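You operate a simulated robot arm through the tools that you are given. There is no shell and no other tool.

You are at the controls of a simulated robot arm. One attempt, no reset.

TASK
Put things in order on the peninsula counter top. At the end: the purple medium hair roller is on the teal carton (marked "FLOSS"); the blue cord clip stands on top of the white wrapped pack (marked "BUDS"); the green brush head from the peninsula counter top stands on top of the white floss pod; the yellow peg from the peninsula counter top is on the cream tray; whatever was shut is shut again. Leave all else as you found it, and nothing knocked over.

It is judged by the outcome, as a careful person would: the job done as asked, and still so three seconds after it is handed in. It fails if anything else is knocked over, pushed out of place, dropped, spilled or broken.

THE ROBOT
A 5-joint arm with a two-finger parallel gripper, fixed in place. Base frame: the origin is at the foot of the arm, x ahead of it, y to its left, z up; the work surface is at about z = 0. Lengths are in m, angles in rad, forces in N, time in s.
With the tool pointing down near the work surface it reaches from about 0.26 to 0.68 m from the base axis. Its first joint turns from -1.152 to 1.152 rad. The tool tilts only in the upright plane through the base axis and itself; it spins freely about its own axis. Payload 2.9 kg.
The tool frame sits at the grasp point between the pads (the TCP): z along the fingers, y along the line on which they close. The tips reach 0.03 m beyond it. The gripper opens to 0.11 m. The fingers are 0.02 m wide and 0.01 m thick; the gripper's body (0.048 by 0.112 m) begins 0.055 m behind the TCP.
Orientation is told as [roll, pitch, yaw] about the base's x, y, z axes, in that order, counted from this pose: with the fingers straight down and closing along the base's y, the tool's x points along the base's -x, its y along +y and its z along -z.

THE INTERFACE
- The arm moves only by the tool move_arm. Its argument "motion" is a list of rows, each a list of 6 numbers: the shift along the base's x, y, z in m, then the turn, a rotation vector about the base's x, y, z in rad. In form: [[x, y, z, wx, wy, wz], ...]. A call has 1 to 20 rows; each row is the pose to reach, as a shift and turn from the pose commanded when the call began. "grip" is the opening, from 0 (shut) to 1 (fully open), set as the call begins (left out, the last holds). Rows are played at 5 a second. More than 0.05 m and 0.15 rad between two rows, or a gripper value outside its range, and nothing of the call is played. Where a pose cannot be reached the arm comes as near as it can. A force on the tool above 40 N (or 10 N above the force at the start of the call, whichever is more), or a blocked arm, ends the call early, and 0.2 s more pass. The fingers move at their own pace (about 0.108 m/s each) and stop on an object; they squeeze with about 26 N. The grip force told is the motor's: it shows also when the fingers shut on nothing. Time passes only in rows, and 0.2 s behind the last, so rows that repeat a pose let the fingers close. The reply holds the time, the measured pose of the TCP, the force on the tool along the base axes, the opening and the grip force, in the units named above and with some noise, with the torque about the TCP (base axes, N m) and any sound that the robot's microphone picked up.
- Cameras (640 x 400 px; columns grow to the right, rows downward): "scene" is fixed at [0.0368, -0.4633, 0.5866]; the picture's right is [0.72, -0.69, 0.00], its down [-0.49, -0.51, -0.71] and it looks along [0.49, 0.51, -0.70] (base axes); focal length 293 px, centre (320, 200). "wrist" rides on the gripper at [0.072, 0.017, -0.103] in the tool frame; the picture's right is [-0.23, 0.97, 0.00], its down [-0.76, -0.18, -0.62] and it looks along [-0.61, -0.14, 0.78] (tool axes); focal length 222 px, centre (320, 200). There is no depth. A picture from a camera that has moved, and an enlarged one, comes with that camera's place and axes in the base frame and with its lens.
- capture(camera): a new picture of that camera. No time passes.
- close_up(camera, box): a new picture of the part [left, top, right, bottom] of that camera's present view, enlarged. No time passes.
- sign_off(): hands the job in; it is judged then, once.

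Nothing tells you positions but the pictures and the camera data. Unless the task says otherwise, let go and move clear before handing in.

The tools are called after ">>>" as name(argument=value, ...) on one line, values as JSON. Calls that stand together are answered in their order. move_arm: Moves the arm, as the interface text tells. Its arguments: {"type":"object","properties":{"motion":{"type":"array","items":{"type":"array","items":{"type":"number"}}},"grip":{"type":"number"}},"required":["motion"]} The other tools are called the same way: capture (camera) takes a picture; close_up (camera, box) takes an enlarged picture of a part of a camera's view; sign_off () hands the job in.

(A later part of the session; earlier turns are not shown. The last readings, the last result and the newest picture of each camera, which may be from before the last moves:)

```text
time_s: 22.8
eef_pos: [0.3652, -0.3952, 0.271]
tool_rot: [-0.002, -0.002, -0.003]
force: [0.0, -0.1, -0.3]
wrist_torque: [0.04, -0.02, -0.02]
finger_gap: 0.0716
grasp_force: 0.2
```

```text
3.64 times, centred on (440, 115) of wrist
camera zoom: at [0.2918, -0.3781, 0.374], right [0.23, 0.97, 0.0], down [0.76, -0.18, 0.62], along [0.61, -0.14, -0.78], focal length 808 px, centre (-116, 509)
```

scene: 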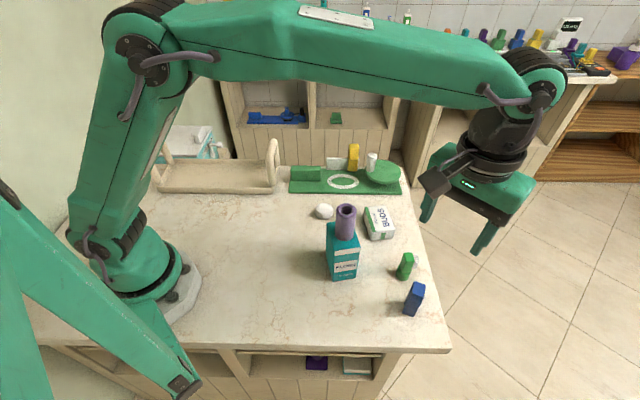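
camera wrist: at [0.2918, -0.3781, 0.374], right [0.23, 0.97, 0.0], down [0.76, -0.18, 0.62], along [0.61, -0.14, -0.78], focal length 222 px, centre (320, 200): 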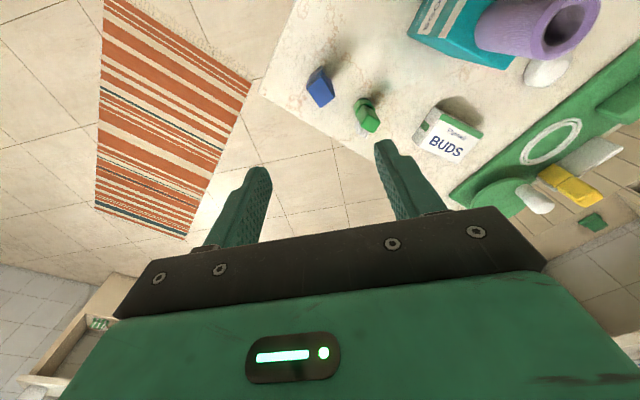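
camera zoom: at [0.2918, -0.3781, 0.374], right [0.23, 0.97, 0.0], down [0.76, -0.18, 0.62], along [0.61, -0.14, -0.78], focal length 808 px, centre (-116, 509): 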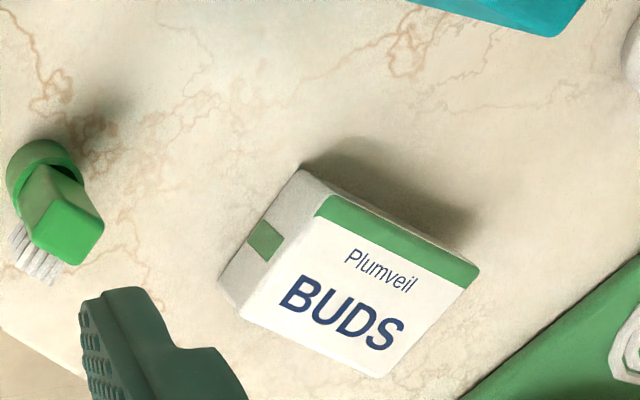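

The clip's top is about 23 × 29 mm, centred near (0.360, -0.391), with its legs split along the longer axis. I'll line the fingers up across its narrow sides, away from the brush head, and check at mid height.

>>> move_arm(motion=[[-0.002, 0.001, -0.02, 0, 0, 0.12], [-0.004, 0.003, -0.05, 0, 0, 0.24], [-0.0055, 0.004, -0.08, 0, 0, 0.318], [-0.0055, 0.004, -0.11, 0, 0, 0.318], [-0.0055, 0.004, -0.12, 0, 0, 0.318], [-0.0055, 0.004, -0.12, 0, 0, 0.318]], grip=0.7)

>>> capture(camera="wrist")

>>> close_up(camera="scene", box=[370, 200, 480, 330])

```text
time_s: 24.2
eef_pos: [0.3585, -0.3923, 0.1501]
tool_rot: [-0.001, 0.001, 0.32]
force: [-0.9, 0.8, 1.1]
wrist_torque: [-0.05, 0.02, -0.03]
finger_gap: 0.077
grasp_force: 0.1
```

```text
taken
camera wrist: at [0.2843, -0.3975, 0.2545], right [-0.09, 1.0, 0.0], down [0.78, 0.07, 0.62], along [0.62, 0.06, -0.78], focal length 222 px, centre (320, 200)
```

wrist: 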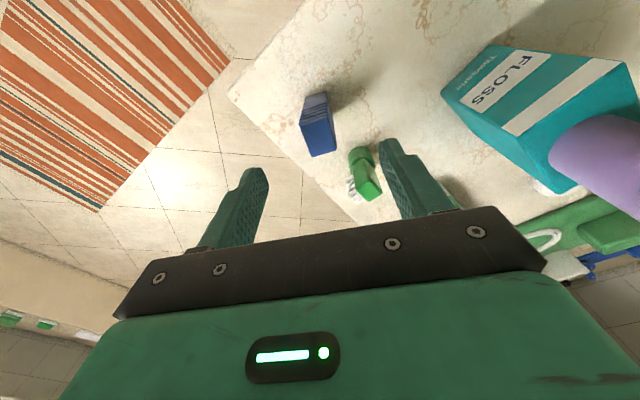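

```text
3.08 times, centred on (425, 265) of scene
camera zoom: at [0.0368, -0.4633, 0.5866], right [0.72, -0.69, 0.0], down [-0.49, -0.51, -0.71], along [0.49, 0.51, -0.7], focal length 902 px, centre (-3, 0)
```

zoom: 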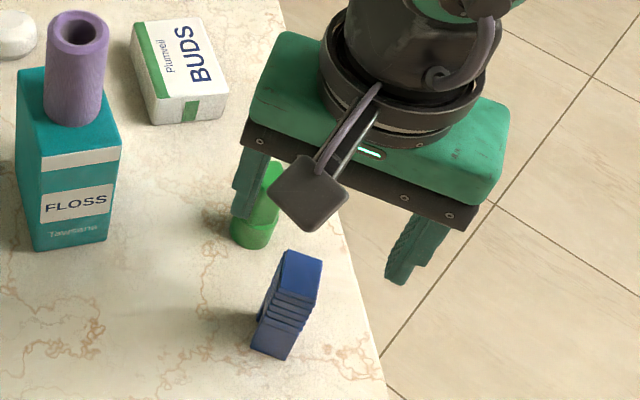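

>>> close_up(camera="wrist", box=[270, 70, 400, 210])

```text
2.86 times, centred on (335, 140) of wrist
camera zoom: at [0.2843, -0.3975, 0.2545], right [-0.09, 1.0, 0.0], down [0.78, 0.07, 0.62], along [0.62, 0.06, -0.78], focal length 635 px, centre (277, 371)
```

zoom: 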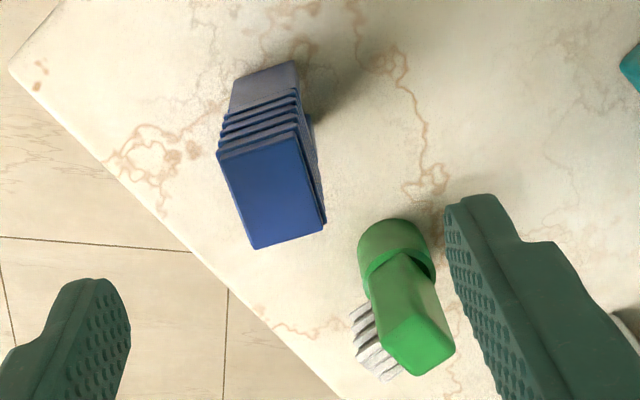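

Centre and axis are refined to (0.3605, -0.391) and about 22–23°. I'll line up and go down to grip the clip.

>>> move_arm(motion=[[0.002, 0.0013, -0.02, 0, 0, 0.07], [0.002, 0.0013, -0.045, 0, 0, 0.07], [0.002, 0.0013, -0.07, 0, 0, 0.07], [0.002, 0.0013, -0.09, 0, 0, 0.07], [0.002, 0.0013, -0.1, 0, 0, 0.07], [0.002, 0.0013, -0.1, 0, 0, 0.07]])

>>> capture(camera="wrist")

>>> close_up(camera="scene", box=[370, 200, 480, 330])

```text
time_s: 25.6
eef_pos: [0.3621, -0.3907, 0.0503]
tool_rot: [-0.002, 0.001, 0.388]
force: [-0.2, -0.2, 0.6]
wrist_torque: [0.03, -0.01, 0.01]
finger_gap: 0.0767
grasp_force: 0.1
```

```text
taken
camera wrist: at [0.2875, -0.4019, 0.1544], right [-0.16, 0.99, 0.0], down [0.77, 0.12, 0.62], along [0.62, 0.1, -0.78], focal length 222 px, centre (320, 200)
```

wrist: 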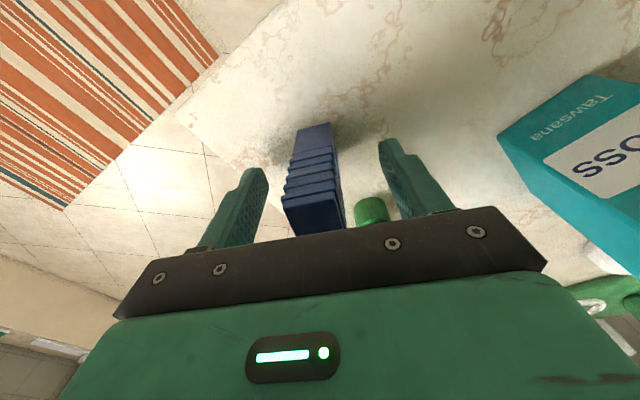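

```text
3.08 times, centred on (425, 265) of scene
camera zoom: at [0.0368, -0.4633, 0.5866], right [0.72, -0.69, 0.0], down [-0.49, -0.51, -0.71], along [0.49, 0.51, -0.7], focal length 902 px, centre (-3, 0)
```

zoom: 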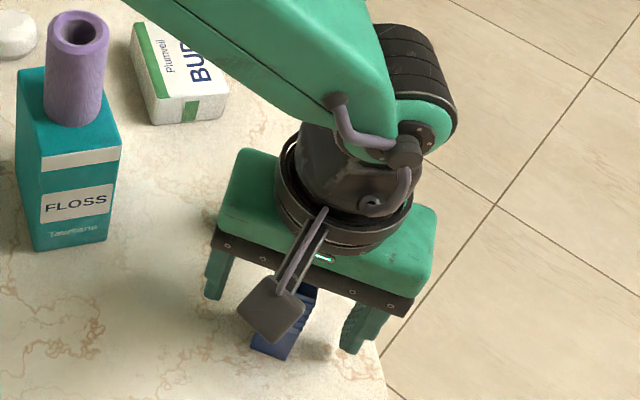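

>>> move_arm(motion=[[0, 0, 0, 0, 0, 0], [0, 0, 0, 0, 0, 0], [0, 0, 0, 0, 0, 0], [0, 0, 0, 0, 0, 0]], grip=0.0)

>>> capture(camera="wrist")

```text
time_s: 26.6
eef_pos: [0.3609, -0.3912, 0.051]
tool_rot: [-0.003, 0.001, 0.39]
force: [-0.1, 1.0, 1.3]
wrist_torque: [-0.01, 0.02, -0.01]
finger_gap: 0.0233
grasp_force: 25.9
```

```text
taken
camera wrist: at [0.2875, -0.4019, 0.1548], right [-0.16, 0.99, 0.0], down [0.77, 0.12, 0.62], along [0.62, 0.1, -0.78], focal length 222 px, centre (320, 200)
```

wrist: 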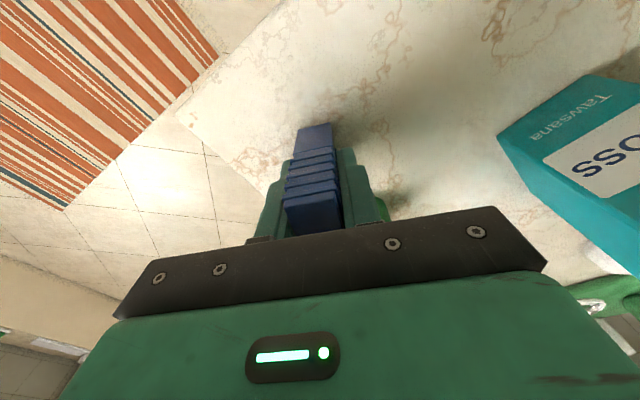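

The clip is held firmly (gap 23.3 mm). I'll lift it, turn it to line up with the pack, and carry it over the pack's centre at about (0.483, -0.210).

>>> move_arm(motion=[[0, 0, 0.01, 0, 0, 0], [0, 0, 0.04, 0, 0, 0], [0, 0, 0.08, 0, 0, 0], [0, 0, 0.12, 0, 0, 0], [0, 0, 0.15, 0, 0, 0], [0.02, 0.03, 0.155, 0, 0, 0.1], [0.04, 0.06, 0.155, 0, 0, 0.2], [0.06, 0.09, 0.155, 0, 0, 0.3], [0.08, 0.12, 0.155, 0, 0, 0.4], [0.1, 0.15, 0.155, 0, 0, 0.5], [0.1215, 0.181, 0.155, 0, 0, 0.585], [0.1215, 0.181, 0.155, 0, 0, 0.585]])

>>> capture(camera="wrist")

>>> capture(camera="scene")

```text
time_s: 29.2
eef_pos: [0.4844, -0.2077, 0.2059]
tool_rot: [-0.003, 0.0, 0.976]
force: [0.2, -0.3, 0.4]
wrist_torque: [-0.05, -0.02, 0.03]
finger_gap: 0.0234
grasp_force: 25.4
```

```text
taken
camera wrist: at [0.4293, -0.2577, 0.3094], right [-0.68, 0.73, 0.0], down [0.57, 0.53, 0.62], along [0.46, 0.42, -0.78], focal length 222 px, centre (320, 200)
```

wrist: 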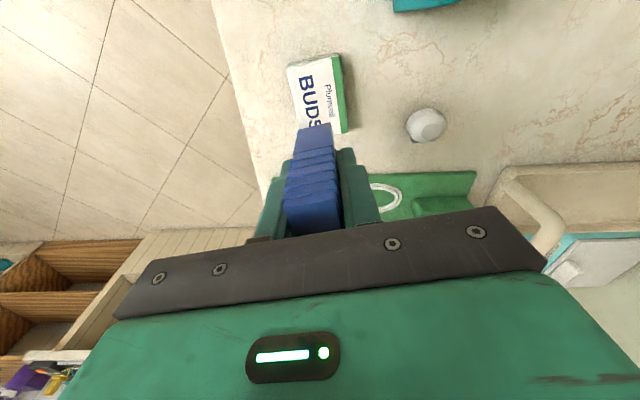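

```text
taken
```

scene: 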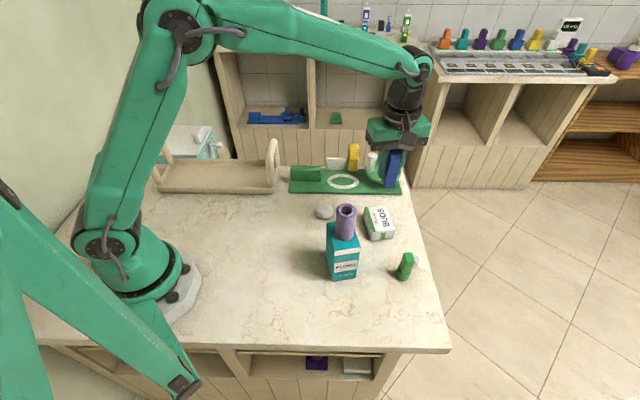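

>>> close_up(camera="wrist", box=[250, 30, 390, 160])

>>> close_up(camera="scene", box=[330, 140, 430, 250])

```text
3.08 times, centred on (320, 95) of wrist
camera zoom: at [0.4293, -0.2577, 0.3094], right [-0.68, 0.73, 0.0], down [0.57, 0.53, 0.62], along [0.46, 0.42, -0.78], focal length 684 px, centre (320, 523)
```

zoom: 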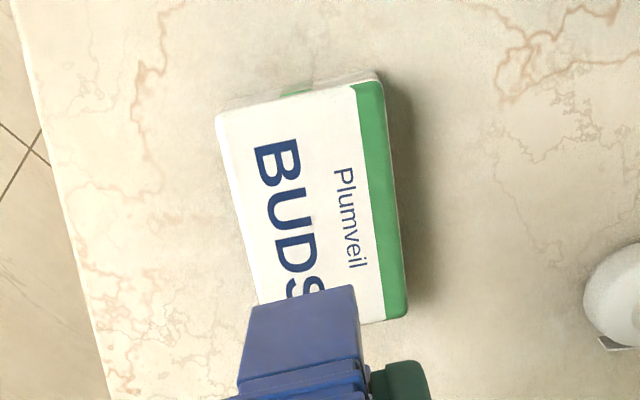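

```text
3.64 times, centred on (380, 195) of scene
camera zoom: at [0.0368, -0.4633, 0.5866], right [0.72, -0.69, 0.0], down [-0.49, -0.51, -0.71], along [0.49, 0.51, -0.7], focal length 1066 px, centre (102, 218)
```

zoom: 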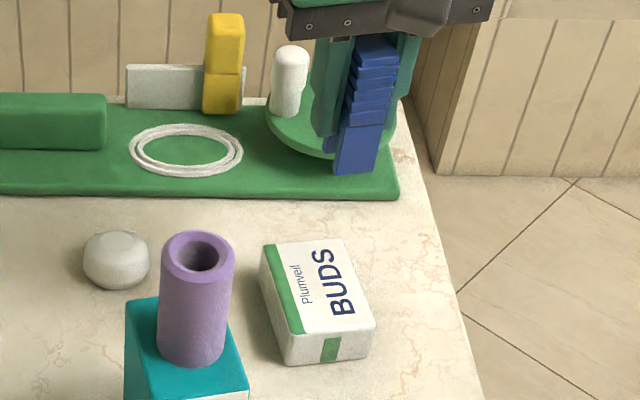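

>>> move_arm(motion=[[-0.001, -0.0005, -0.03, 0, 0, 0], [-0.002, -0.001, -0.06, 0, 0, 0], [-0.002, -0.001, -0.085, 0, 0, 0], [-0.002, -0.001, -0.1, 0, 0, 0], [-0.002, -0.001, -0.105, 0, 0, 0], [-0.002, -0.001, -0.105, 0, 0, 0]])

>>> close_up(camera="scene", box=[340, 170, 430, 250])

>>> close_up(camera="wrist", box=[240, 40, 400, 160])

```text
time_s: 30.6
eef_pos: [0.4822, -0.2094, 0.099]
tool_rot: [-0.001, 0.0, 0.973]
force: [0.7, 0.7, 0.0]
wrist_torque: [0.0, 0.01, 0.0]
finger_gap: 0.0236
grasp_force: 26.2
```

```text
5.00 times, centred on (385, 210) of scene
camera zoom: at [0.0368, -0.4633, 0.5866], right [0.72, -0.69, 0.0], down [-0.49, -0.51, -0.71], along [0.49, 0.51, -0.7], focal length 1466 px, centre (-5, 150)
```

zoom: 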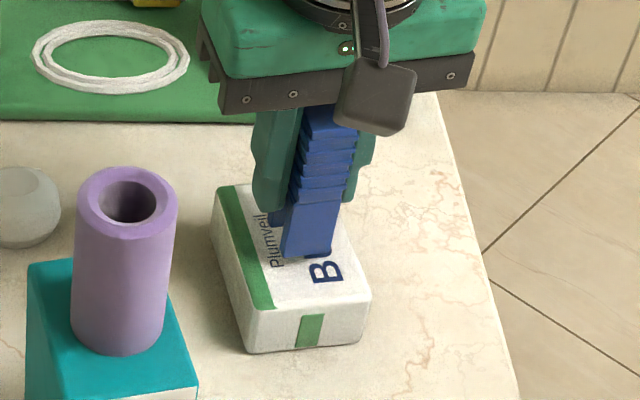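

```text
3.33 times, centred on (320, 100) of wrist
camera zoom: at [0.4266, -0.2599, 0.2029], right [-0.68, 0.74, 0.0], down [0.57, 0.53, 0.62], along [0.46, 0.42, -0.78], focal length 740 px, centre (320, 533)
```

zoom: 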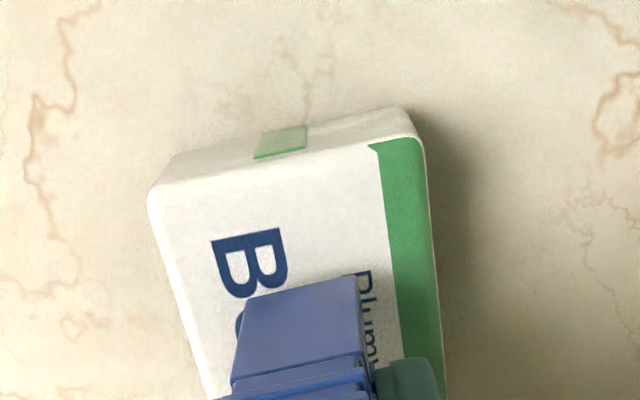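

Well centred and just above the pack. I'll step down in small increments until it touches.

>>> move_arm(motion=[[0, 0, -0.0015, 0, 0, 0], [0, 0, -0.003, 0, 0, 0], [0, 0, -0.0045, 0, 0, 0]])

```text
time_s: 31.4
eef_pos: [0.4821, -0.2091, 0.0956]
tool_rot: [0.0, -0.001, 0.974]
force: [0.6, 0.0, -0.7]
wrist_torque: [0.02, -0.03, 0.01]
finger_gap: 0.0234
grasp_force: 25.4
```

>>> move_arm(motion=[[0, 0, -0.0015, 0, 0, 0], [0, 0, -0.003, 0, 0, 0]])

>>> close_up(camera="scene", box=[350, 190, 420, 250])

```text
time_s: 32.0
eef_pos: [0.483, -0.2087, 0.0927]
tool_rot: [-0.001, -0.001, 0.974]
force: [0.0, 0.5, 0.0]
wrist_torque: [-0.03, 0.0, 0.01]
finger_gap: 0.0234
grasp_force: 26.2
```

```text
6.67 times, centred on (385, 220) of scene
camera zoom: at [0.0368, -0.4633, 0.5866], right [0.72, -0.69, 0.0], down [-0.49, -0.51, -0.71], along [0.49, 0.51, -0.7], focal length 1955 px, centre (-113, 67)
```

zoom: 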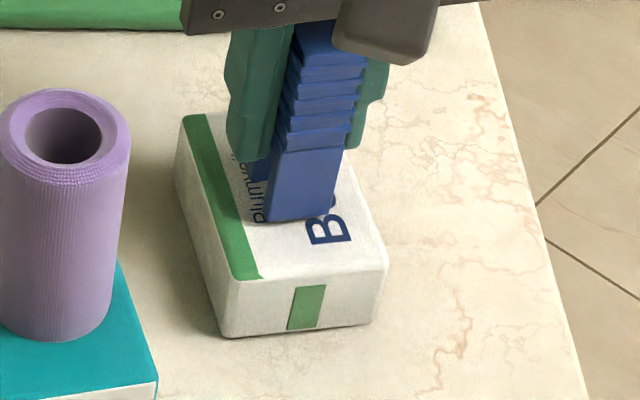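

>>> move_arm(motion=[[0, 0, -0.001, 0, 0, 0], [0, 0, -0.002, 0, 0, 0], [0, 0, -0.003, 0, 0, 0]])

```text
time_s: 32.8
eef_pos: [0.4813, -0.2082, 0.0892]
tool_rot: [-0.001, 0.0, 0.973]
force: [0.0, 0.4, -0.4]
wrist_torque: [-0.02, -0.01, 0.0]
finger_gap: 0.0233
grasp_force: 25.9
```

>>> move_arm(motion=[[0, 0, -0.001, 0, 0, 0], [0, 0, -0.002, 0, 0, 0]])

```text
time_s: 33.4
eef_pos: [0.4821, -0.2091, 0.0887]
tool_rot: [-0.002, -0.001, 0.972]
force: [-2.7, 2.2, 8.4]
wrist_torque: [0.14, 0.14, -0.05]
finger_gap: 0.0235
grasp_force: 26.0
```

Contact at the pack top, with 8 N of force. I'll ease up 1 mm and release gently.

>>> move_arm(motion=[[0, 0, 0.001, 0, 0, 0], [0, 0, 0.001, 0, 0, 0]])

>>> move_arm(motion=[[0, 0, 0, 0, 0, 0], [0, 0, 0, 0, 0, 0], [0, 0, 0, 0, 0, 0]], grip=0.55)

>>> close_up(camera="scene", box=[350, 190, 420, 250])

>>> capture(camera="wrist")

```text
time_s: 34.0
eef_pos: [0.4812, -0.2108, 0.0895]
tool_rot: [-0.002, 0.0, 0.974]
force: [1.7, -0.7, 4.0]
wrist_torque: [-0.03, -0.09, -0.01]
finger_gap: 0.0233
grasp_force: 26.1
```

```text
time_s: 34.8
eef_pos: [0.481, -0.2091, 0.088]
tool_rot: [-0.001, 0.0, 0.973]
force: [0.5, -0.4, -0.6]
wrist_torque: [0.01, 0.0, 0.03]
finger_gap: 0.0601
grasp_force: 0.1
```

```text
6.67 times, centred on (385, 220) of scene
camera zoom: at [0.0368, -0.4633, 0.5866], right [0.72, -0.69, 0.0], down [-0.49, -0.51, -0.71], along [0.49, 0.51, -0.7], focal length 1955 px, centre (-113, 67)
```

zoom: 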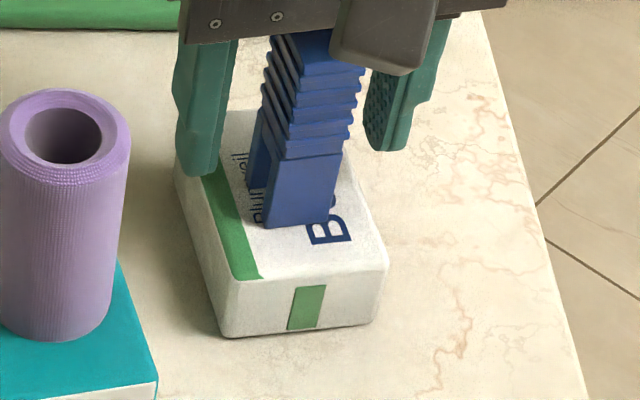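

```text
taken
camera wrist: at [0.4257, -0.2596, 0.1925], right [-0.68, 0.74, 0.0], down [0.57, 0.53, 0.62], along [0.46, 0.42, -0.78], focal length 222 px, centre (320, 200)
```

wrist: 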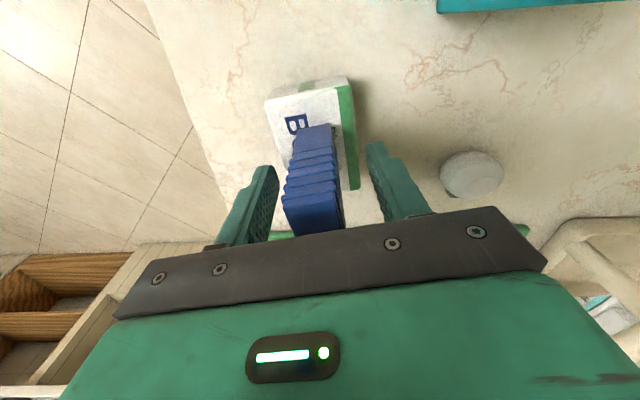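

The clip stands on the pack. I'll rise clear and go look at the brush head.

>>> move_arm(motion=[[0, 0, 0.02, 0, 0, 0], [0, 0, 0.05, 0, 0, 0], [0, 0, 0.09, 0, 0, 0], [0, 0, 0.13, 0, 0, 0], [-0.02, -0.03, 0.13, 0, 0, -0.1], [-0.04, -0.06, 0.13, 0, 0, -0.2], [-0.055, -0.09, 0.13, 0, 0, -0.3], [-0.065, -0.12, 0.13, 0, 0, -0.4], [-0.066, -0.136, 0.13, 0, 0, -0.5], [-0.066, -0.136, 0.13, 0, 0, -0.5]])

>>> capture(camera="wrist")

>>> capture(camera="scene")

```text
time_s: 37.0
eef_pos: [0.4154, -0.3467, 0.2171]
tool_rot: [-0.004, 0.0, 0.47]
force: [-0.3, -0.3, 0.4]
wrist_torque: [-0.02, 0.0, 0.0]
finger_gap: 0.0606
grasp_force: 0.1
```

```text
taken
camera wrist: at [0.3419, -0.3638, 0.3217], right [-0.24, 0.97, 0.0], down [0.76, 0.19, 0.62], along [0.61, 0.15, -0.78], focal length 222 px, centre (320, 200)
```

wrist: 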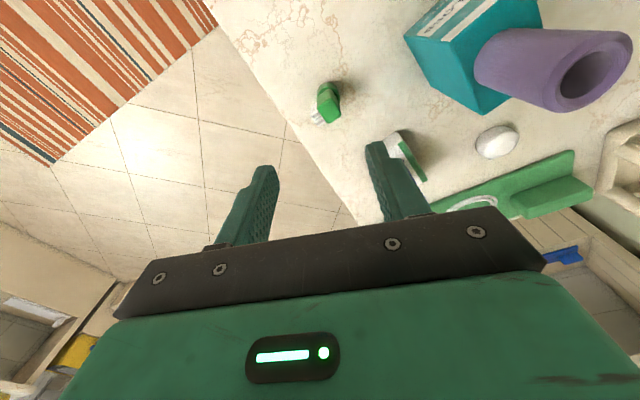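

```text
taken
```

scene: 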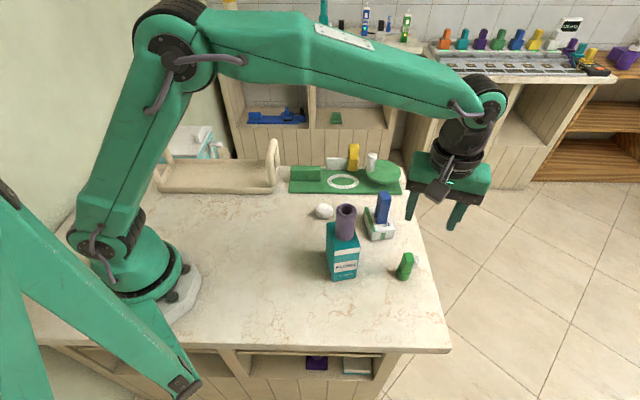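

>>> close_up(camera="wrist", box=[280, 60, 380, 140])

>>> close_up(camera="scene", box=[380, 240, 430, 290])

>>> close_up(camera="scene", box=[300, 180, 410, 290])

```text
5.00 times, centred on (330, 100) of wrist
camera zoom: at [0.3419, -0.3638, 0.3217], right [-0.24, 0.97, 0.0], down [0.76, 0.19, 0.62], along [0.61, 0.15, -0.78], focal length 1111 px, centre (270, 700)
```

zoom: 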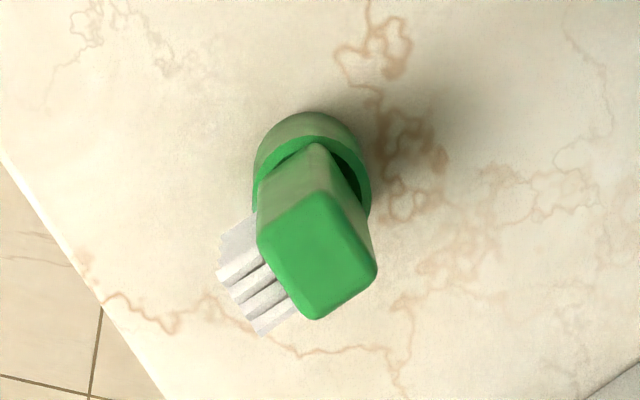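

```text
8.00 times, centred on (405, 265) of scene
camera zoom: at [0.0368, -0.4633, 0.5866], right [0.72, -0.69, 0.0], down [-0.49, -0.51, -0.71], along [0.49, 0.51, -0.7], focal length 2346 px, centre (-360, -320)
```

zoom: 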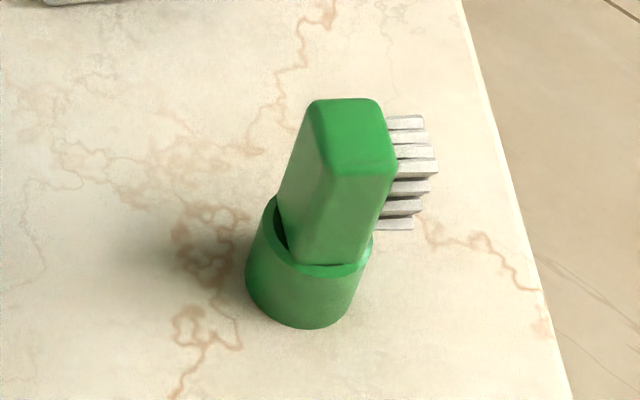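

```text
3.64 times, centred on (355, 235) of scene
camera zoom: at [0.0368, -0.4633, 0.5866], right [0.72, -0.69, 0.0], down [-0.49, -0.51, -0.71], along [0.49, 0.51, -0.7], focal length 1066 px, centre (193, 73)
```

zoom: 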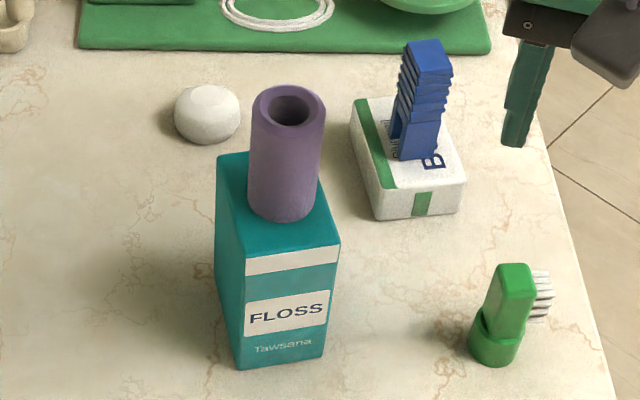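

The brush head is at about (0.4135, -0.335), with bristles facing (+x, -y), so I'll grip it across the bristle-free sides. I'll turn the gripper with its camera on the open side of the table.

>>> move_arm(motion=[[0, 0.001, 0, 0, 0, 0.14], [0, 0.002, 0, 0, 0, 0.28], [0, 0.003, 0, 0, 0, 0.42], [0, 0.004, 0, 0, 0, 0.56], [0, 0.005, 0, 0, 0, 0.7], [0, 0.006, 0, 0, 0, 0.84], [0, 0.007, 0, 0, 0, 0.98], [0, 0.008, 0, 0, 0, 1.12], [0, 0.009, 0, 0, 0, 1.26], [0, 0.01, 0, 0, 0, 1.4], [-0.001, 0.0105, 0, 0, 0, 1.54], [-0.002, 0.011, 0, 0, 0, 1.68], [-0.002, 0.0115, 0, 0, 0, 1.82], [-0.002, 0.0115, 0, 0, 0, 1.95], [-0.002, 0.0115, 0, 0, 0, 2.08], [-0.002, 0.0115, 0, 0, 0, 2.08]], grip=0.6)

>>> capture(camera="wrist")

>>> close_up(camera="wrist", box=[260, 60, 380, 160])

>>> capture(camera="scene")

```text
time_s: 40.4
eef_pos: [0.4207, -0.3243, 0.2198]
tool_rot: [-0.001, -0.002, 2.354]
force: [0.0, 0.1, 0.1]
wrist_torque: [0.03, 0.03, 0.03]
finger_gap: 0.066
grasp_force: 0.1
out of reach, approached as far as the arm can: row 14, 15, 16
```

```text
taken
camera wrist: at [0.4586, -0.3885, 0.3231], right [-0.85, -0.52, 0.0], down [-0.41, 0.67, 0.62], along [-0.33, 0.53, -0.78], focal length 222 px, centre (320, 200)
```

wrist: 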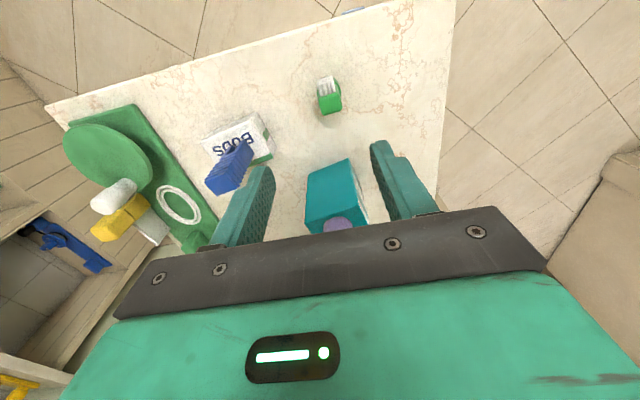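

```text
4.00 times, centred on (320, 110) of wrist
camera zoom: at [0.4586, -0.3885, 0.3231], right [-0.85, -0.52, 0.0], down [-0.41, 0.67, 0.62], along [-0.33, 0.53, -0.78], focal length 888 px, centre (320, 560)
```

zoom: 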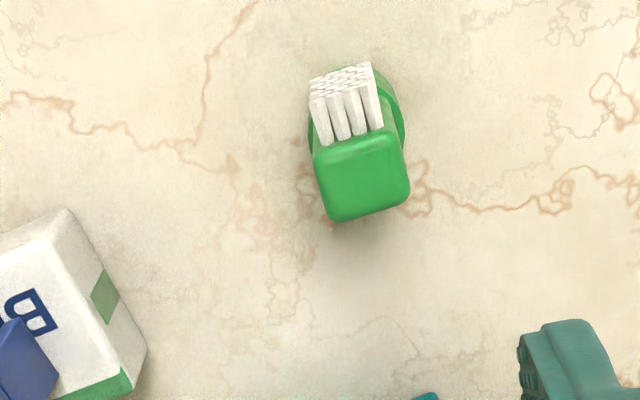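

```text
taken
```

scene: 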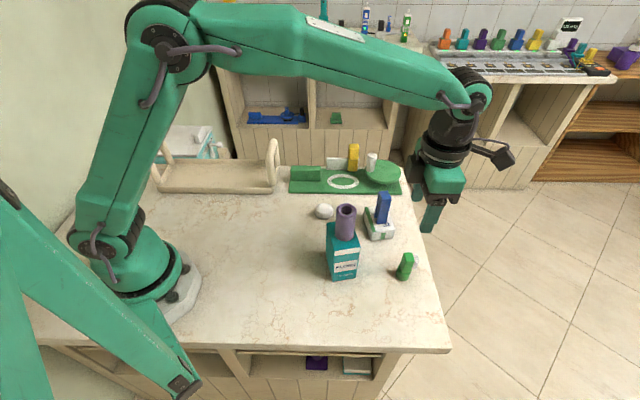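

The gripper's spin stopped a bit short of what I wanted, but an angle of about 2.3 rad is close enough for this grip. I'll test the commanded pose with a small back-turn before lining up.

>>> move_arm(motion=[[0, 0, 0, 0, 0, -0.1], [0, 0, 0, 0, 0, -0.1]])

```text
time_s: 41.0
eef_pos: [0.4206, -0.3254, 0.2198]
tool_rot: [-0.001, -0.001, 2.252]
force: [0.8, -0.3, -0.4]
wrist_torque: [0.01, 0.01, 0.01]
finger_gap: 0.0661
grasp_force: 0.1
```

>>> move_arm(motion=[[-0.004, -0.005, -0.02, 0, 0, 0.02], [-0.0084, -0.011, -0.05, 0, 0, 0.03], [-0.0084, -0.011, -0.08, 0, 0, 0.03], [-0.0084, -0.011, -0.1, 0, 0, 0.03], [-0.0084, -0.011, -0.1, 0, 0, 0.03]], grip=0.55)

>>> capture(camera="wrist")

>>> close_up(camera="wrist", box=[250, 70, 410, 210])

>>> close_up(camera="scene", box=[360, 200, 470, 300])

```text
time_s: 42.2
eef_pos: [0.4115, -0.336, 0.1191]
tool_rot: [0.001, -0.001, 2.281]
force: [0.5, 0.6, 0.0]
wrist_torque: [0.01, 0.0, 0.02]
finger_gap: 0.0605
grasp_force: 0.1
```

```text
taken
camera wrist: at [0.4455, -0.4018, 0.2224], right [-0.89, -0.46, 0.0], down [-0.36, 0.69, 0.62], along [-0.29, 0.55, -0.78], focal length 222 px, centre (320, 200)
```

wrist: 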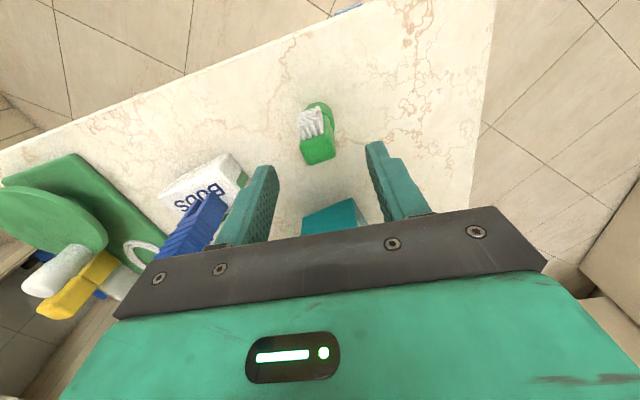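

```text
2.86 times, centred on (330, 140) of wrist
camera zoom: at [0.4455, -0.4018, 0.2224], right [-0.89, -0.46, 0.0], down [-0.36, 0.69, 0.62], along [-0.29, 0.55, -0.78], focal length 635 px, centre (291, 371)
```

zoom: 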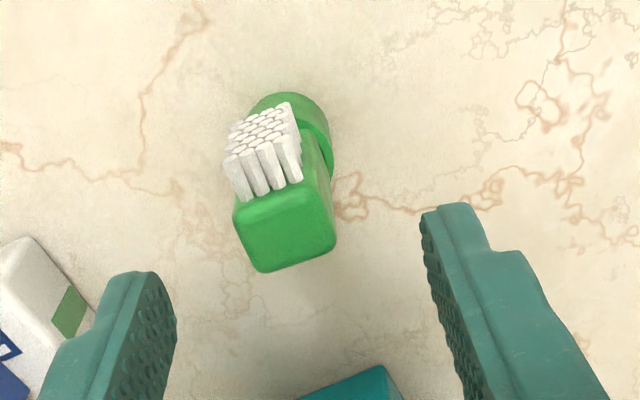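

```text
4.00 times, centred on (415, 250) of scene
camera zoom: at [0.0368, -0.4633, 0.5866], right [0.72, -0.69, 0.0], down [-0.49, -0.51, -0.71], along [0.49, 0.51, -0.7], focal length 1173 px, centre (-60, 0)
```

zoom: 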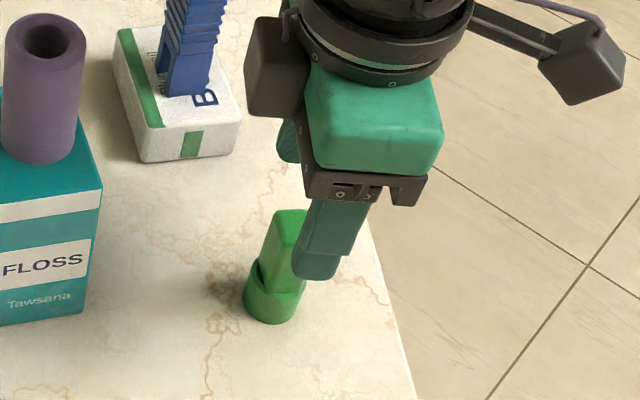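

Well centred. I'll go down to grip only the upper head, with the tips staying above the base rim, and close.

>>> move_arm(motion=[[0.001, -0.001, -0.02, 0, 0, 0], [0.001, -0.001, -0.04, 0, 0, 0], [0.001, -0.001, -0.05, 0, 0, 0], [0.001, -0.001, -0.0545, 0, 0, 0], [0.001, -0.001, -0.0545, 0, 0, 0]])

>>> capture(camera="wrist")

>>> close_up(camera="scene", box=[360, 200, 470, 300])

```text
time_s: 43.4
eef_pos: [0.4125, -0.3377, 0.0634]
tool_rot: [-0.001, -0.002, 2.28]
force: [0.0, 0.6, 0.1]
wrist_torque: [-0.02, -0.01, 0.01]
finger_gap: 0.0604
grasp_force: 0.1
```

```text
taken
camera wrist: at [0.4453, -0.4031, 0.168], right [-0.89, -0.46, 0.0], down [-0.36, 0.69, 0.62], along [-0.29, 0.55, -0.78], focal length 222 px, centre (320, 200)
```

wrist: 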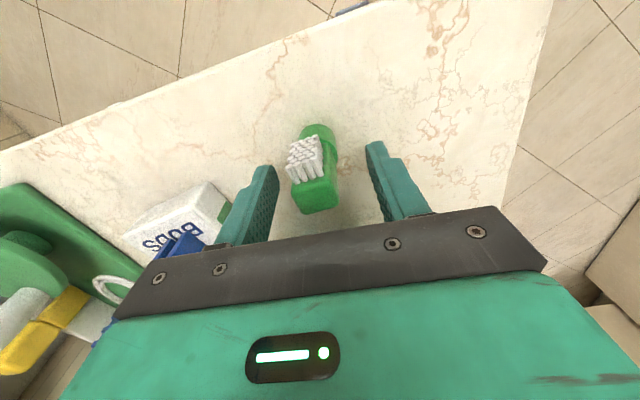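

```text
4.00 times, centred on (415, 250) of scene
camera zoom: at [0.0368, -0.4633, 0.5866], right [0.72, -0.69, 0.0], down [-0.49, -0.51, -0.71], along [0.49, 0.51, -0.7], focal length 1173 px, centre (-60, 0)
```

zoom: 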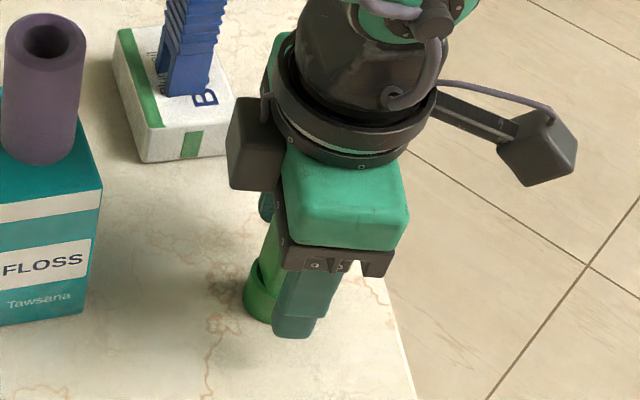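

>>> move_arm(motion=[[0, 0, 0, 0, 0, 0], [0, 0, 0, 0, 0, 0], [0, 0, 0, 0, 0, 0], [0, 0, 0, 0, 0, 0]], grip=0.0)

>>> close_up(camera="wrist", box=[230, 90, 420, 240])

>>> close_up(camera="scene", box=[380, 230, 440, 300])

```text
time_s: 44.4
eef_pos: [0.4107, -0.337, 0.0644]
tool_rot: [-0.001, -0.002, 2.28]
force: [-0.2, -0.8, -0.8]
wrist_torque: [0.03, 0.01, 0.0]
finger_gap: 0.0232
grasp_force: 26.3
```

```text
2.67 times, centred on (325, 165) of wrist
camera zoom: at [0.4453, -0.4031, 0.1682], right [-0.89, -0.46, 0.0], down [-0.36, 0.69, 0.62], along [-0.29, 0.55, -0.78], focal length 592 px, centre (307, 293)
```

zoom: 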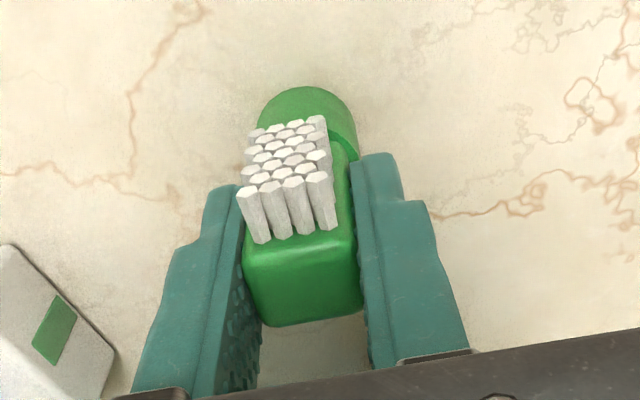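

```text
5.71 times, centred on (410, 265) of scene
camera zoom: at [0.0368, -0.4633, 0.5866], right [0.72, -0.69, 0.0], down [-0.49, -0.51, -0.71], along [0.49, 0.51, -0.7], focal length 1676 px, centre (-194, -171)
```

zoom: 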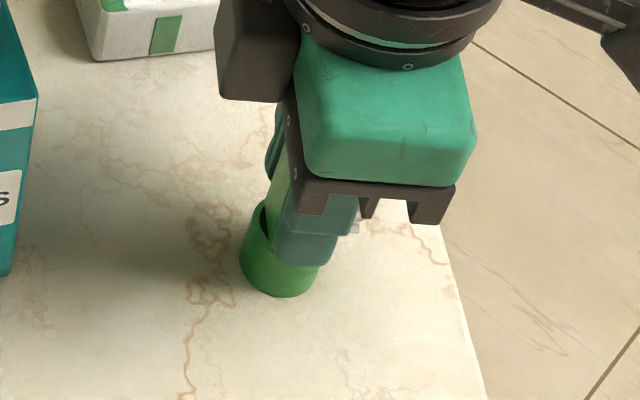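

The brush head is held (gap 23 mm). I'll lift it and carry it between the roller and the clip, high up, to above the white pod at about (0.416, -0.082).

>>> move_arm(motion=[[0, 0, 0.01, 0, 0, 0], [0, 0, 0.04, 0, 0, 0], [0, 0, 0.08, 0, 0, 0], [0, 0, 0.12, 0, 0, 0], [0, 0, 0.15, 0, 0, 0], [0, 0.03, 0.165, 0, 0, 0], [0.001, 0.07, 0.165, 0, 0, 0], [0.002, 0.11, 0.165, 0, 0, 0], [0.002, 0.15, 0.165, 0, 0, 0], [0.003, 0.19, 0.165, 0, 0, 0], [0.003, 0.23, 0.165, 0, 0, 0], [0.0035, 0.255, 0.165, 0, 0, 0], [0.0035, 0.255, 0.165, 0, 0, 0]])

>>> capture(camera="wrist")

>>> capture(camera="scene")

>>> close_up(camera="wrist", box=[230, 60, 420, 210])

```text
time_s: 47.2
eef_pos: [0.4156, -0.0811, 0.2294]
tool_rot: [0.002, -0.003, 2.28]
force: [-0.1, 0.2, 0.1]
wrist_torque: [0.0, 0.01, 0.04]
finger_gap: 0.0231
grasp_force: 25.9
```

```text
taken
camera wrist: at [0.449, -0.1477, 0.3332], right [-0.89, -0.46, 0.0], down [-0.36, 0.69, 0.62], along [-0.29, 0.55, -0.78], focal length 222 px, centre (320, 200)
```

wrist: 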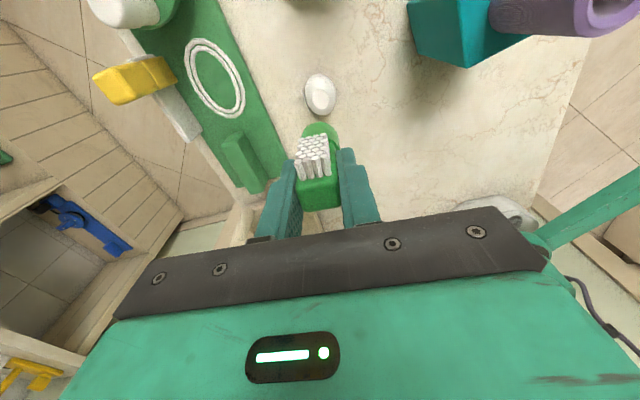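

```text
taken
```

scene: 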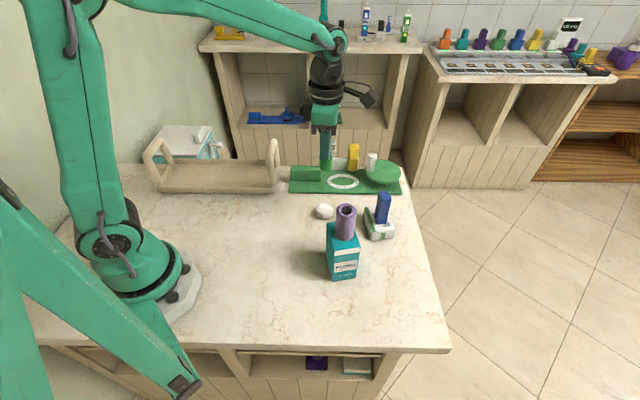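

```text
2.67 times, centred on (325, 135) of wrist
camera zoom: at [0.449, -0.1477, 0.3332], right [-0.89, -0.46, 0.0], down [-0.36, 0.69, 0.62], along [-0.29, 0.55, -0.78], focal length 592 px, centre (307, 373)
```

zoom: 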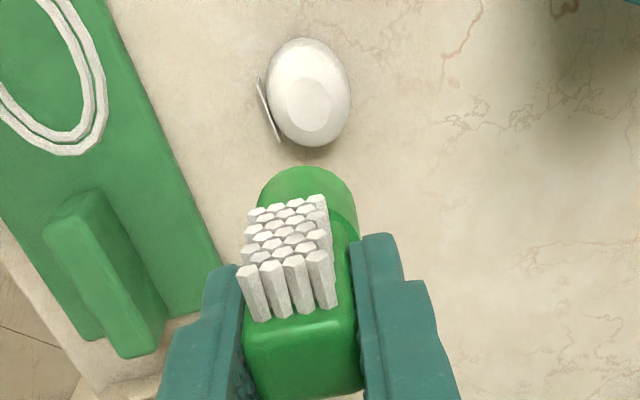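

The pod is nearly under the brush; from the picture I need about a 3 mm correction. I'll come down to roughly 15 mm above the pod and check the alignment again.

>>> move_arm(motion=[[-0.001, 0.001, -0.03, 0, 0, 0], [-0.002, 0.0012, -0.07, 0, 0, 0], [-0.002, 0.0012, -0.1, 0, 0, 0], [-0.002, 0.0012, -0.115, 0, 0, 0], [-0.002, 0.0012, -0.12, 0, 0, 0], [-0.002, 0.0012, -0.12, 0, 0, 0]])

>>> close_up(camera="wrist", box=[260, 60, 380, 160])

>>> close_up(camera="scene", box=[295, 170, 355, 230])

```text
time_s: 48.6
eef_pos: [0.4135, -0.081, 0.1099]
tool_rot: [0.002, -0.003, 2.283]
force: [-0.3, 0.8, -0.5]
wrist_torque: [-0.02, 0.01, 0.0]
finger_gap: 0.0232
grasp_force: 25.6
```

```text
4.00 times, centred on (320, 110) of wrist
camera zoom: at [0.4479, -0.1469, 0.2131], right [-0.89, -0.46, 0.0], down [-0.36, 0.69, 0.62], along [-0.29, 0.55, -0.78], focal length 888 px, centre (320, 560)
```

zoom: 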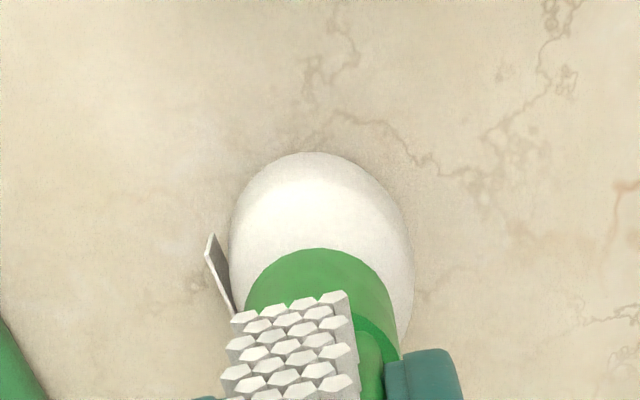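

```text
6.67 times, centred on (325, 200) of scene
camera zoom: at [0.0368, -0.4633, 0.5866], right [0.72, -0.69, 0.0], down [-0.49, -0.51, -0.71], along [0.49, 0.51, -0.7], focal length 1955 px, centre (287, 200)
```

zoom: 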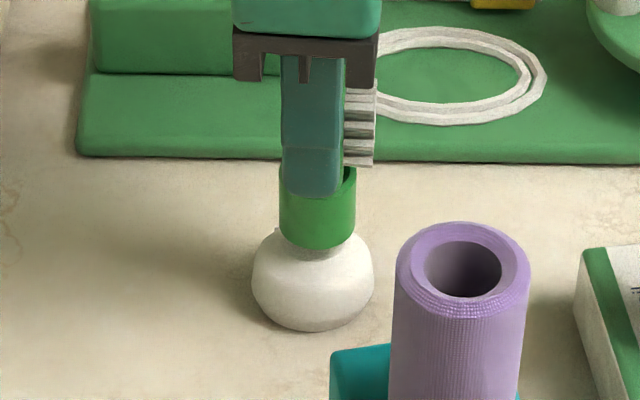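

Alignment is within about 2 mm. I'll make a small correction and step down to touch.

>>> move_arm(motion=[[0.0003, 0.0018, -0.003, 0, 0, 0], [0.0003, 0.0018, -0.006, 0, 0, 0], [0.0003, 0.0018, -0.009, 0, 0, 0], [0.0003, 0.0018, -0.011, 0, 0, 0]])

>>> close_up(camera="wrist", box=[260, 60, 380, 160])

>>> close_up(camera="scene", box=[300, 180, 345, 225])

```text
time_s: 49.6
eef_pos: [0.4147, -0.0784, 0.0995]
tool_rot: [0.001, 0.0, 2.281]
force: [-0.2, 0.3, -0.4]
wrist_torque: [-0.02, 0.0, 0.02]
finger_gap: 0.0232
grasp_force: 26.2
```

```text
4.00 times, centred on (320, 110) of wrist
camera zoom: at [0.4476, -0.1441, 0.203], right [-0.89, -0.46, 0.0], down [-0.36, 0.69, 0.62], along [-0.29, 0.55, -0.78], focal length 888 px, centre (320, 560)
```

zoom: 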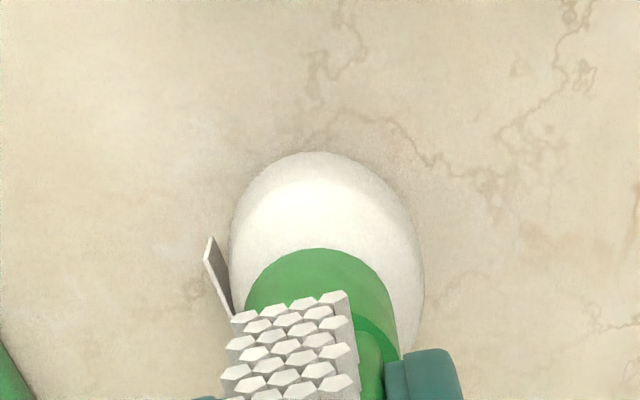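

```text
8.89 times, centred on (322, 202) of scene
camera zoom: at [0.0368, -0.4633, 0.5866], right [0.72, -0.69, 0.0], down [-0.49, -0.51, -0.71], along [0.49, 0.51, -0.7], focal length 2607 px, centre (298, 178)
```

zoom: 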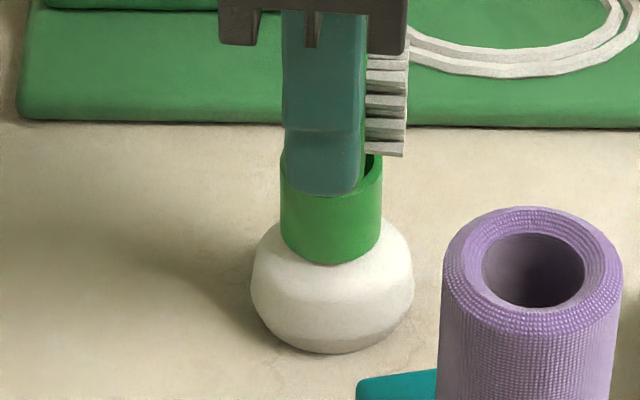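

>>> move_arm(motion=[[0.0003, 0.0003, -0.001, 0, 0, 0], [0.0005, 0.0005, -0.002, 0, 0, 0], [0.0005, 0.0005, -0.003, 0, 0, 0]])

```text
time_s: 50.4
eef_pos: [0.4143, -0.0783, 0.0977]
tool_rot: [0.001, 0.003, 2.282]
force: [-3.8, 1.8, 17.2]
wrist_torque: [0.16, 0.26, 0.0]
finger_gap: 0.0231
grasp_force: 26.1
```

Contact with the pod, with a bit much force (17 N). I'll ease up before releasing.

>>> move_arm(motion=[[0, 0, 0.001, 0, 0, 0], [0, 0, 0.0015, 0, 0, 0]])

>>> close_up(camera="scene", box=[300, 180, 345, 225])

>>> close_up(camera="wrist", box=[260, 60, 380, 160])

```text
time_s: 51.0
eef_pos: [0.4149, -0.0785, 0.098]
tool_rot: [-0.001, 0.0, 2.281]
force: [2.5, 3.2, 12.7]
wrist_torque: [0.33, -0.05, 0.03]
finger_gap: 0.0229
grasp_force: 26.0
```

```text
8.89 times, centred on (322, 202) of scene
camera zoom: at [0.0367, -0.4633, 0.5866], right [0.72, -0.69, 0.0], down [-0.49, -0.51, -0.71], along [0.49, 0.51, -0.7], focal length 2607 px, centre (298, 178)
```

zoom: 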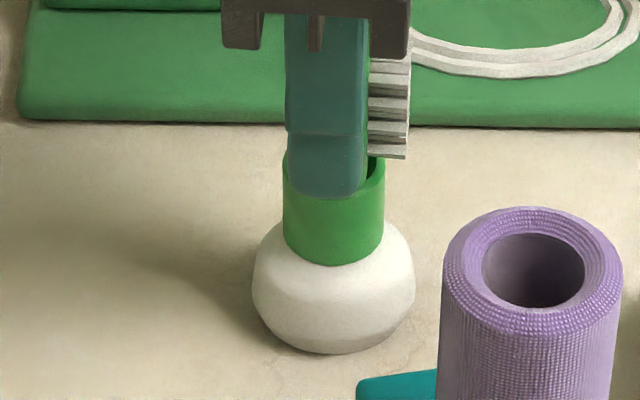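

```text
4.00 times, centred on (320, 110) of wrist
camera zoom: at [0.4481, -0.1445, 0.2018], right [-0.89, -0.46, 0.0], down [-0.36, 0.69, 0.62], along [-0.29, 0.55, -0.78], focal length 888 px, centre (320, 560)
```

zoom: 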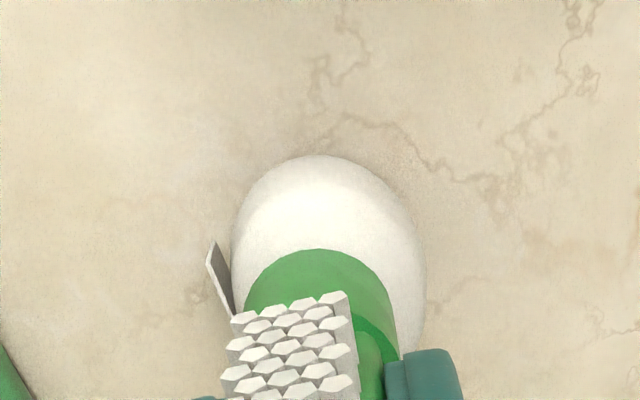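

>>> move_arm(motion=[[0, 0, 0.0007, 0, 0, 0], [0, 0, 0.0012, 0, 0, 0], [0, 0, 0.0012, 0, 0, 0]])

```text
time_s: 51.8
eef_pos: [0.4143, -0.0785, 0.0991]
tool_rot: [0.003, -0.004, 2.282]
force: [-0.5, 1.1, 0.1]
wrist_torque: [0.04, 0.01, 0.02]
finger_gap: 0.0233
grasp_force: 25.6
```

>>> move_arm(motion=[[0, 0, -0.0004, 0, 0, 0], [0, 0, -0.0006, 0, 0, 0], [0, 0, -0.0006, 0, 0, 0]])

>>> close_up(camera="scene", box=[300, 180, 345, 225])

```text
time_s: 52.6
eef_pos: [0.4144, -0.0784, 0.0987]
tool_rot: [0.002, 0.001, 2.282]
force: [-0.1, 0.3, 2.1]
wrist_torque: [-0.01, 0.03, -0.01]
finger_gap: 0.0229
grasp_force: 26.5
```

```text
8.89 times, centred on (322, 202) of scene
camera zoom: at [0.0368, -0.4633, 0.5866], right [0.72, -0.69, 0.0], down [-0.49, -0.51, -0.71], along [0.49, 0.51, -0.7], focal length 2607 px, centre (298, 178)
```

zoom: 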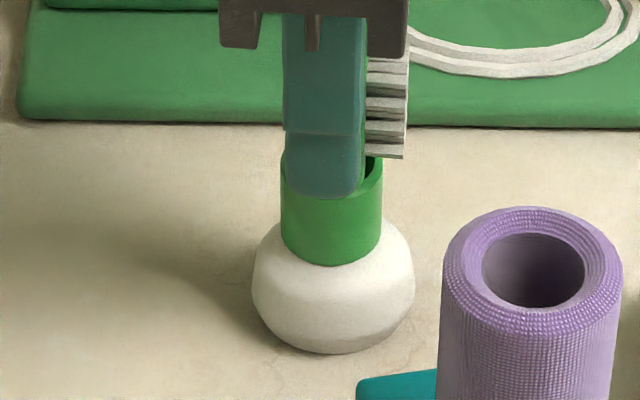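

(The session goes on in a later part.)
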